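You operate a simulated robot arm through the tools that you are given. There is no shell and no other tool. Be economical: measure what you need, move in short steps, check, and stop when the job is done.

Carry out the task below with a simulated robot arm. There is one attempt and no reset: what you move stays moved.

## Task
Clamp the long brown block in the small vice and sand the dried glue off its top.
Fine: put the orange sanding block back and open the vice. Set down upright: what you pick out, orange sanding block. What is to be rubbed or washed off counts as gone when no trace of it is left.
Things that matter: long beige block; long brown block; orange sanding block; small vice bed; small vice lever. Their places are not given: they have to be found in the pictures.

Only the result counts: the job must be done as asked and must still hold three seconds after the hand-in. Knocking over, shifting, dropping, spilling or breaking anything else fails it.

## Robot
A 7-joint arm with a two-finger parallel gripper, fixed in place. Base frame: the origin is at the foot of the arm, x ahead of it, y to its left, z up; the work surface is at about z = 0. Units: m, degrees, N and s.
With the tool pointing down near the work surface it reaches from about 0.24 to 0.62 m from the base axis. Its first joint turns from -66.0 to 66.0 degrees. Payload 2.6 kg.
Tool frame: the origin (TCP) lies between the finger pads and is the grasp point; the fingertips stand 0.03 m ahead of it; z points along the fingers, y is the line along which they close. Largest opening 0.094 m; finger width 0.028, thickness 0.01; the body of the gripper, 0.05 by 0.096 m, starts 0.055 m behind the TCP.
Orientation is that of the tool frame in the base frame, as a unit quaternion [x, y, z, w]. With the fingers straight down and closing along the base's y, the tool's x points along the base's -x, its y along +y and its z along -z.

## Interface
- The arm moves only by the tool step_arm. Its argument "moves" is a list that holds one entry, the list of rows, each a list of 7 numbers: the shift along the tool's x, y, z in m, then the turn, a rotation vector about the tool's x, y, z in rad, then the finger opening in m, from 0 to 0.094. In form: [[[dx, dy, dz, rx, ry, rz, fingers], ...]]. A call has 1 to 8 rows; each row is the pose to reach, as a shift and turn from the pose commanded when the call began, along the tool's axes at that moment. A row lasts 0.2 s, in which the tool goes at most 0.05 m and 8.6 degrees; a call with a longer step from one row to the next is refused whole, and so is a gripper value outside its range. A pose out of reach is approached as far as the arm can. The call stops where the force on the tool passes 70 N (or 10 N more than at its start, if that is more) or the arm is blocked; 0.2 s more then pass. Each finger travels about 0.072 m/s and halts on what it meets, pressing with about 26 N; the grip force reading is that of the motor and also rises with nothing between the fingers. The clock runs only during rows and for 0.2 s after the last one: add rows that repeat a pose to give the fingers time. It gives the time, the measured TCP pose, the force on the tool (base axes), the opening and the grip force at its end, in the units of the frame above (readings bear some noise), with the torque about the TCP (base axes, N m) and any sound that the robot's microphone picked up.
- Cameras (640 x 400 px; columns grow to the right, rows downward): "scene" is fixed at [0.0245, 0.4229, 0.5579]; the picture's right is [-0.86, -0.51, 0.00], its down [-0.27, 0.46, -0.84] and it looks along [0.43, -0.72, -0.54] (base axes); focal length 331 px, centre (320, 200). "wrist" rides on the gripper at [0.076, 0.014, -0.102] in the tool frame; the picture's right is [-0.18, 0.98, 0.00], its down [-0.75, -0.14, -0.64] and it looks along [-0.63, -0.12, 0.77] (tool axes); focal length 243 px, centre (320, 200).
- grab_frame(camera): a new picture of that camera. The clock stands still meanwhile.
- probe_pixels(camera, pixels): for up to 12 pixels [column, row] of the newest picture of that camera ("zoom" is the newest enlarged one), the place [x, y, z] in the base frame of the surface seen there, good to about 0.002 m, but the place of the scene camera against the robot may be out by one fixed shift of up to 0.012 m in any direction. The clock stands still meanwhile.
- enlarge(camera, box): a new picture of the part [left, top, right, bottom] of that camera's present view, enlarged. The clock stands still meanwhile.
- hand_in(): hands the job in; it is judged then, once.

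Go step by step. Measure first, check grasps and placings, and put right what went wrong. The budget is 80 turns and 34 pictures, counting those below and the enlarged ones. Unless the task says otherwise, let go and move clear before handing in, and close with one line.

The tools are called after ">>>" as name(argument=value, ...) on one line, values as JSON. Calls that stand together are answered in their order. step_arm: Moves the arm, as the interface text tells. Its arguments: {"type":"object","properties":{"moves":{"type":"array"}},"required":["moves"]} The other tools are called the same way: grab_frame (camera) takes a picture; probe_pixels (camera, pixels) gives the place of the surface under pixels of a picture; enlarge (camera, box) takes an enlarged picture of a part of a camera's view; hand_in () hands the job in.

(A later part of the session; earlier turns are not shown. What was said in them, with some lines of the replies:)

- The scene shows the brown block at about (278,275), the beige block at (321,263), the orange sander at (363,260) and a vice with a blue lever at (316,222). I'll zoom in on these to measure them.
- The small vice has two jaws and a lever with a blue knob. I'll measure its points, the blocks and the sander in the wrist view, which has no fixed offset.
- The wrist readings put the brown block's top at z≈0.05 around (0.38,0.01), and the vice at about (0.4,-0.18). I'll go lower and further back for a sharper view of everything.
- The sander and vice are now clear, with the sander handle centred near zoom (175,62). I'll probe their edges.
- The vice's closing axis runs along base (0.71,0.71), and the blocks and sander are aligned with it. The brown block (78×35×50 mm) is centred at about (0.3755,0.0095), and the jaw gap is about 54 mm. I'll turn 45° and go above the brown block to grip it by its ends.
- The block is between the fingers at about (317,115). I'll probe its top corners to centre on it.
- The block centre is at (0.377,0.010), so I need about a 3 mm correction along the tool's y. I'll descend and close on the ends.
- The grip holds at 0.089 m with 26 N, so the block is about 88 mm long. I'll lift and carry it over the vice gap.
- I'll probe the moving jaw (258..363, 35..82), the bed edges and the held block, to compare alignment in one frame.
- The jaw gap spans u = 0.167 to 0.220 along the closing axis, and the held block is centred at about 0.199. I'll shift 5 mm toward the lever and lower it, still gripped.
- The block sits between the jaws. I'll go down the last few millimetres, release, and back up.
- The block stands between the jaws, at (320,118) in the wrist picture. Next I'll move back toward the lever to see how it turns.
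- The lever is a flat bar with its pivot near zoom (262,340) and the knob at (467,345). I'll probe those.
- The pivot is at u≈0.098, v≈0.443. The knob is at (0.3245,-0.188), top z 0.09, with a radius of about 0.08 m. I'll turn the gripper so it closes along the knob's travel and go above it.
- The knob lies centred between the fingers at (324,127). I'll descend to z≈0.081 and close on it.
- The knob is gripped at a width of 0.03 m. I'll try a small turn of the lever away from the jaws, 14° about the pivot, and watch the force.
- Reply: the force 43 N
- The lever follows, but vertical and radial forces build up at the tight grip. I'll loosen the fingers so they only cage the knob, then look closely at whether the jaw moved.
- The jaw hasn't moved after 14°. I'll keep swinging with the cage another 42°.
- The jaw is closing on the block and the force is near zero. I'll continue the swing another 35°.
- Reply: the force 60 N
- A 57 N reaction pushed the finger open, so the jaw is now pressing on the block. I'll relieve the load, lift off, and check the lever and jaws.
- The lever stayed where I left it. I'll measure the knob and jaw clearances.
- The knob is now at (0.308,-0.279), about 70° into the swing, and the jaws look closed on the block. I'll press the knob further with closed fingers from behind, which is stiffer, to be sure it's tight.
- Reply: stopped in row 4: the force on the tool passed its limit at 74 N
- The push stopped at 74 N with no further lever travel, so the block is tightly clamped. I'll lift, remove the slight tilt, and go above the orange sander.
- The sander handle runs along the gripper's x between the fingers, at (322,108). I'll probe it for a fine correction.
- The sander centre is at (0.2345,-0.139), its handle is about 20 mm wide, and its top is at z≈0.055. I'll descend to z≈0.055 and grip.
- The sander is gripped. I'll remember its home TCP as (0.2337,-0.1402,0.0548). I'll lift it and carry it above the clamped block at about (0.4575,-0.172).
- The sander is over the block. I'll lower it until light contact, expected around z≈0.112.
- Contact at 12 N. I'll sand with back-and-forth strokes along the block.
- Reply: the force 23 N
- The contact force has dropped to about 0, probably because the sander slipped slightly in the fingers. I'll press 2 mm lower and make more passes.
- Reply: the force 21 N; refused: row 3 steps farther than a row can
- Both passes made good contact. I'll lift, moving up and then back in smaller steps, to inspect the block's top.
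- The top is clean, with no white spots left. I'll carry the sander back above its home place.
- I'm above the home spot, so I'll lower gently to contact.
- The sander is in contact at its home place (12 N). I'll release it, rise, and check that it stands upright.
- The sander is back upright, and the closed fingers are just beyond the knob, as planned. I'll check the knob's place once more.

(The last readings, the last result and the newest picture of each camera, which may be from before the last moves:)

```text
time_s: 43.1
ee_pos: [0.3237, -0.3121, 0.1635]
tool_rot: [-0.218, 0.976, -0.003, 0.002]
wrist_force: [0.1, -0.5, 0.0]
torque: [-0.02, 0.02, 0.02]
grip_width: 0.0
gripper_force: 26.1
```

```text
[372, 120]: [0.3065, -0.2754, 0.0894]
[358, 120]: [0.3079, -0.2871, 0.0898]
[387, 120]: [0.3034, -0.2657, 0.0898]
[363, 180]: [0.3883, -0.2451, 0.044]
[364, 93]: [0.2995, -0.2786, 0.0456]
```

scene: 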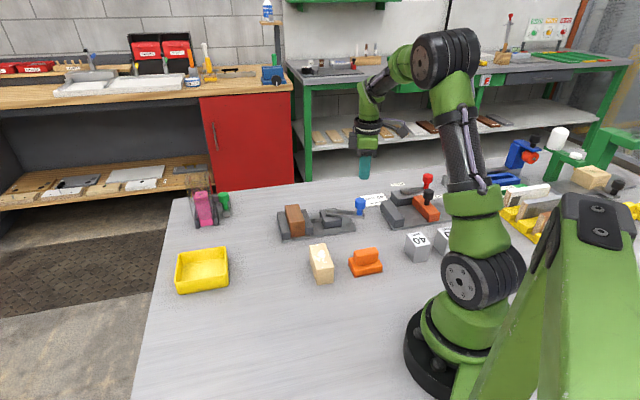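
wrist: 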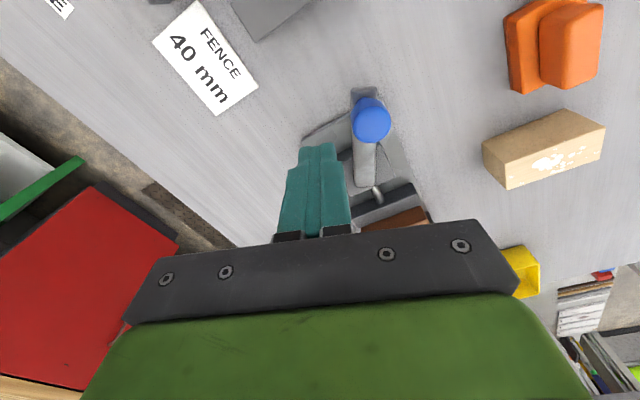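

The knob is 40 mm away along the tool's y, so about 15 mm of free travel. I'll descend and push the lever back along its arc.

>>> step_arm(moves=[[[0.002, 0, 0.03, 0, 0, 0, 0.0], [0.002, 0, 0.06, 0, 0, 0, 0.0], [0.002, 0, 0.0825, 0, 0, 0, 0.0], [0.002, 0, 0.0825, 0, 0, 0, 0.0]]])

>>> step_arm(moves=[[[0, 0.007, 0, 0, 0, 0, 0.0], [0, 0.014, 0, 0, 0, 0, 0.0], [0.0027, 0.0256, 0, 0, 0, 0.14, 0.0], [0.0037, 0.0376, 0, 0, 0, 0.279, 0.0], [0.0031, 0.0496, 0, 0, 0, 0.419, 0.0], [0.0007, 0.0613, 0, 0, 0, 0.559, 0.0], [-0.0031, 0.0726, 0, 0, 0, 0.698, 0.0], [-0.0085, 0.0832, 0, 0, 0, 0.838, 0.0]]])

>>> enlarge(camera="scene", box=[240, 160, 400, 260])

```text
time_s: 44.1
ee_pos: [0.3217, -0.3124, 0.0803]
tool_rot: [-0.219, 0.976, -0.002, 0.001]
wrist_force: [-0.2, -0.3, 0.1]
torque: [0.01, -0.02, 0.0]
grip_width: 0.0001
gripper_force: 26.0
```

```text
time_s: 45.9
ee_pos: [0.2947, -0.2355, 0.0806]
tool_rot: [0.198, 0.98, -0.002, 0.002]
wrist_force: [0.3, -0.6, 0.1]
torque: [0.07, 0.01, 0.0]
grip_width: 0.0
gripper_force: 26.0
```

```text
4.00 times, centred on (320, 210) of scene
```

zoom: 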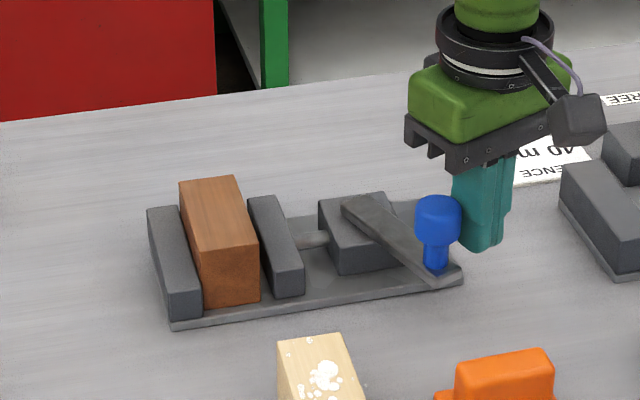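

The lever swings back and the jaw has opened. I'll push the remaining ~23° to the original open position.

>>> step_arm(moves=[[[0.0027, 0.0116, 0, 0, 0, 0.14, 0.0], [0.0037, 0.0236, 0, 0, 0, 0.279, 0.0], [0.0034, 0.0325, 0, 0, 0, 0.384, 0.0], [0.0034, 0.0345, 0, 0, 0, 0.384, 0.0]]])

>>> enlarge(camera="scene", box=[240, 160, 400, 260])

```text
time_s: 46.9
ee_pos: [0.3033, -0.2035, 0.081]
tool_rot: [0.383, 0.924, -0.003, 0.003]
wrist_force: [-3.8, -11.4, -3.0]
torque: [0.02, 0.02, -0.14]
grip_width: 0.0
gripper_force: 26.2
```

```text
4.00 times, centred on (320, 210) of scene
```

zoom: 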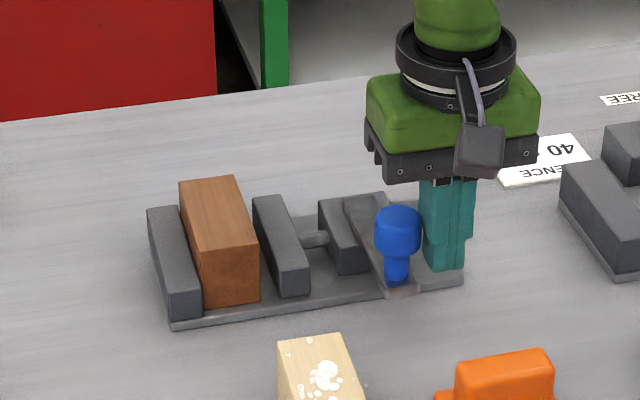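

The lever is back at its original open position with the jaw open, and the brown block stands free and upright. I'll back away from the knob and rise clear.

>>> step_arm(moves=[[[0, -0.012, 0, 0, 0, 0, 0.0], [0, -0.012, -0.04, 0, 0, 0, 0.0], [0, -0.012, -0.08, 0, 0, 0, 0.0], [0, -0.012, -0.12, 0, 0, 0, 0.0], [0, -0.012, -0.16, 0, 0, 0, 0.03], [0, -0.012, -0.16, 0, 0, 0, 0.03]]])

>>> enlarge(camera="scene", box=[240, 180, 400, 290])

```text
time_s: 48.3
ee_pos: [0.2942, -0.209, 0.2423]
tool_rot: [0.381, 0.925, -0.002, 0.002]
wrist_force: [0.5, 0.9, 0.1]
torque: [0.03, 0.02, 0.0]
grip_width: 0.0301
gripper_force: 0.0
```

```text
3.64 times, centred on (320, 235) of scene
```

zoom: 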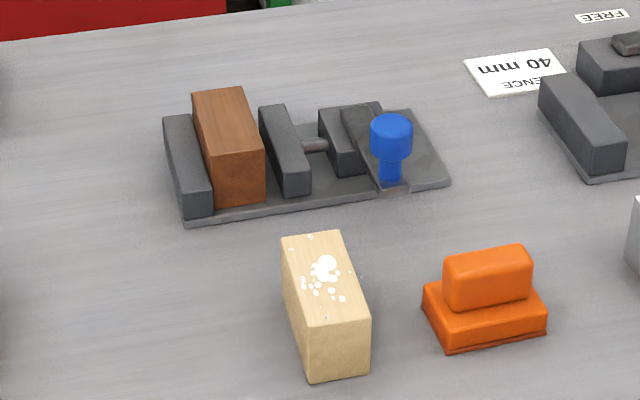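

The block's top is clean, the vice is open, the sander is back upright and the beige block hasn't moved. The arm is clear, so I'm handing in.

>>> hand_in()

```text
The job is handed in.
```

I clamped the brown block in the small vice and sanded its top until no glue showed, then put the orange sanding block back upright and opened the vice; the brown block is still standing in the open vice.
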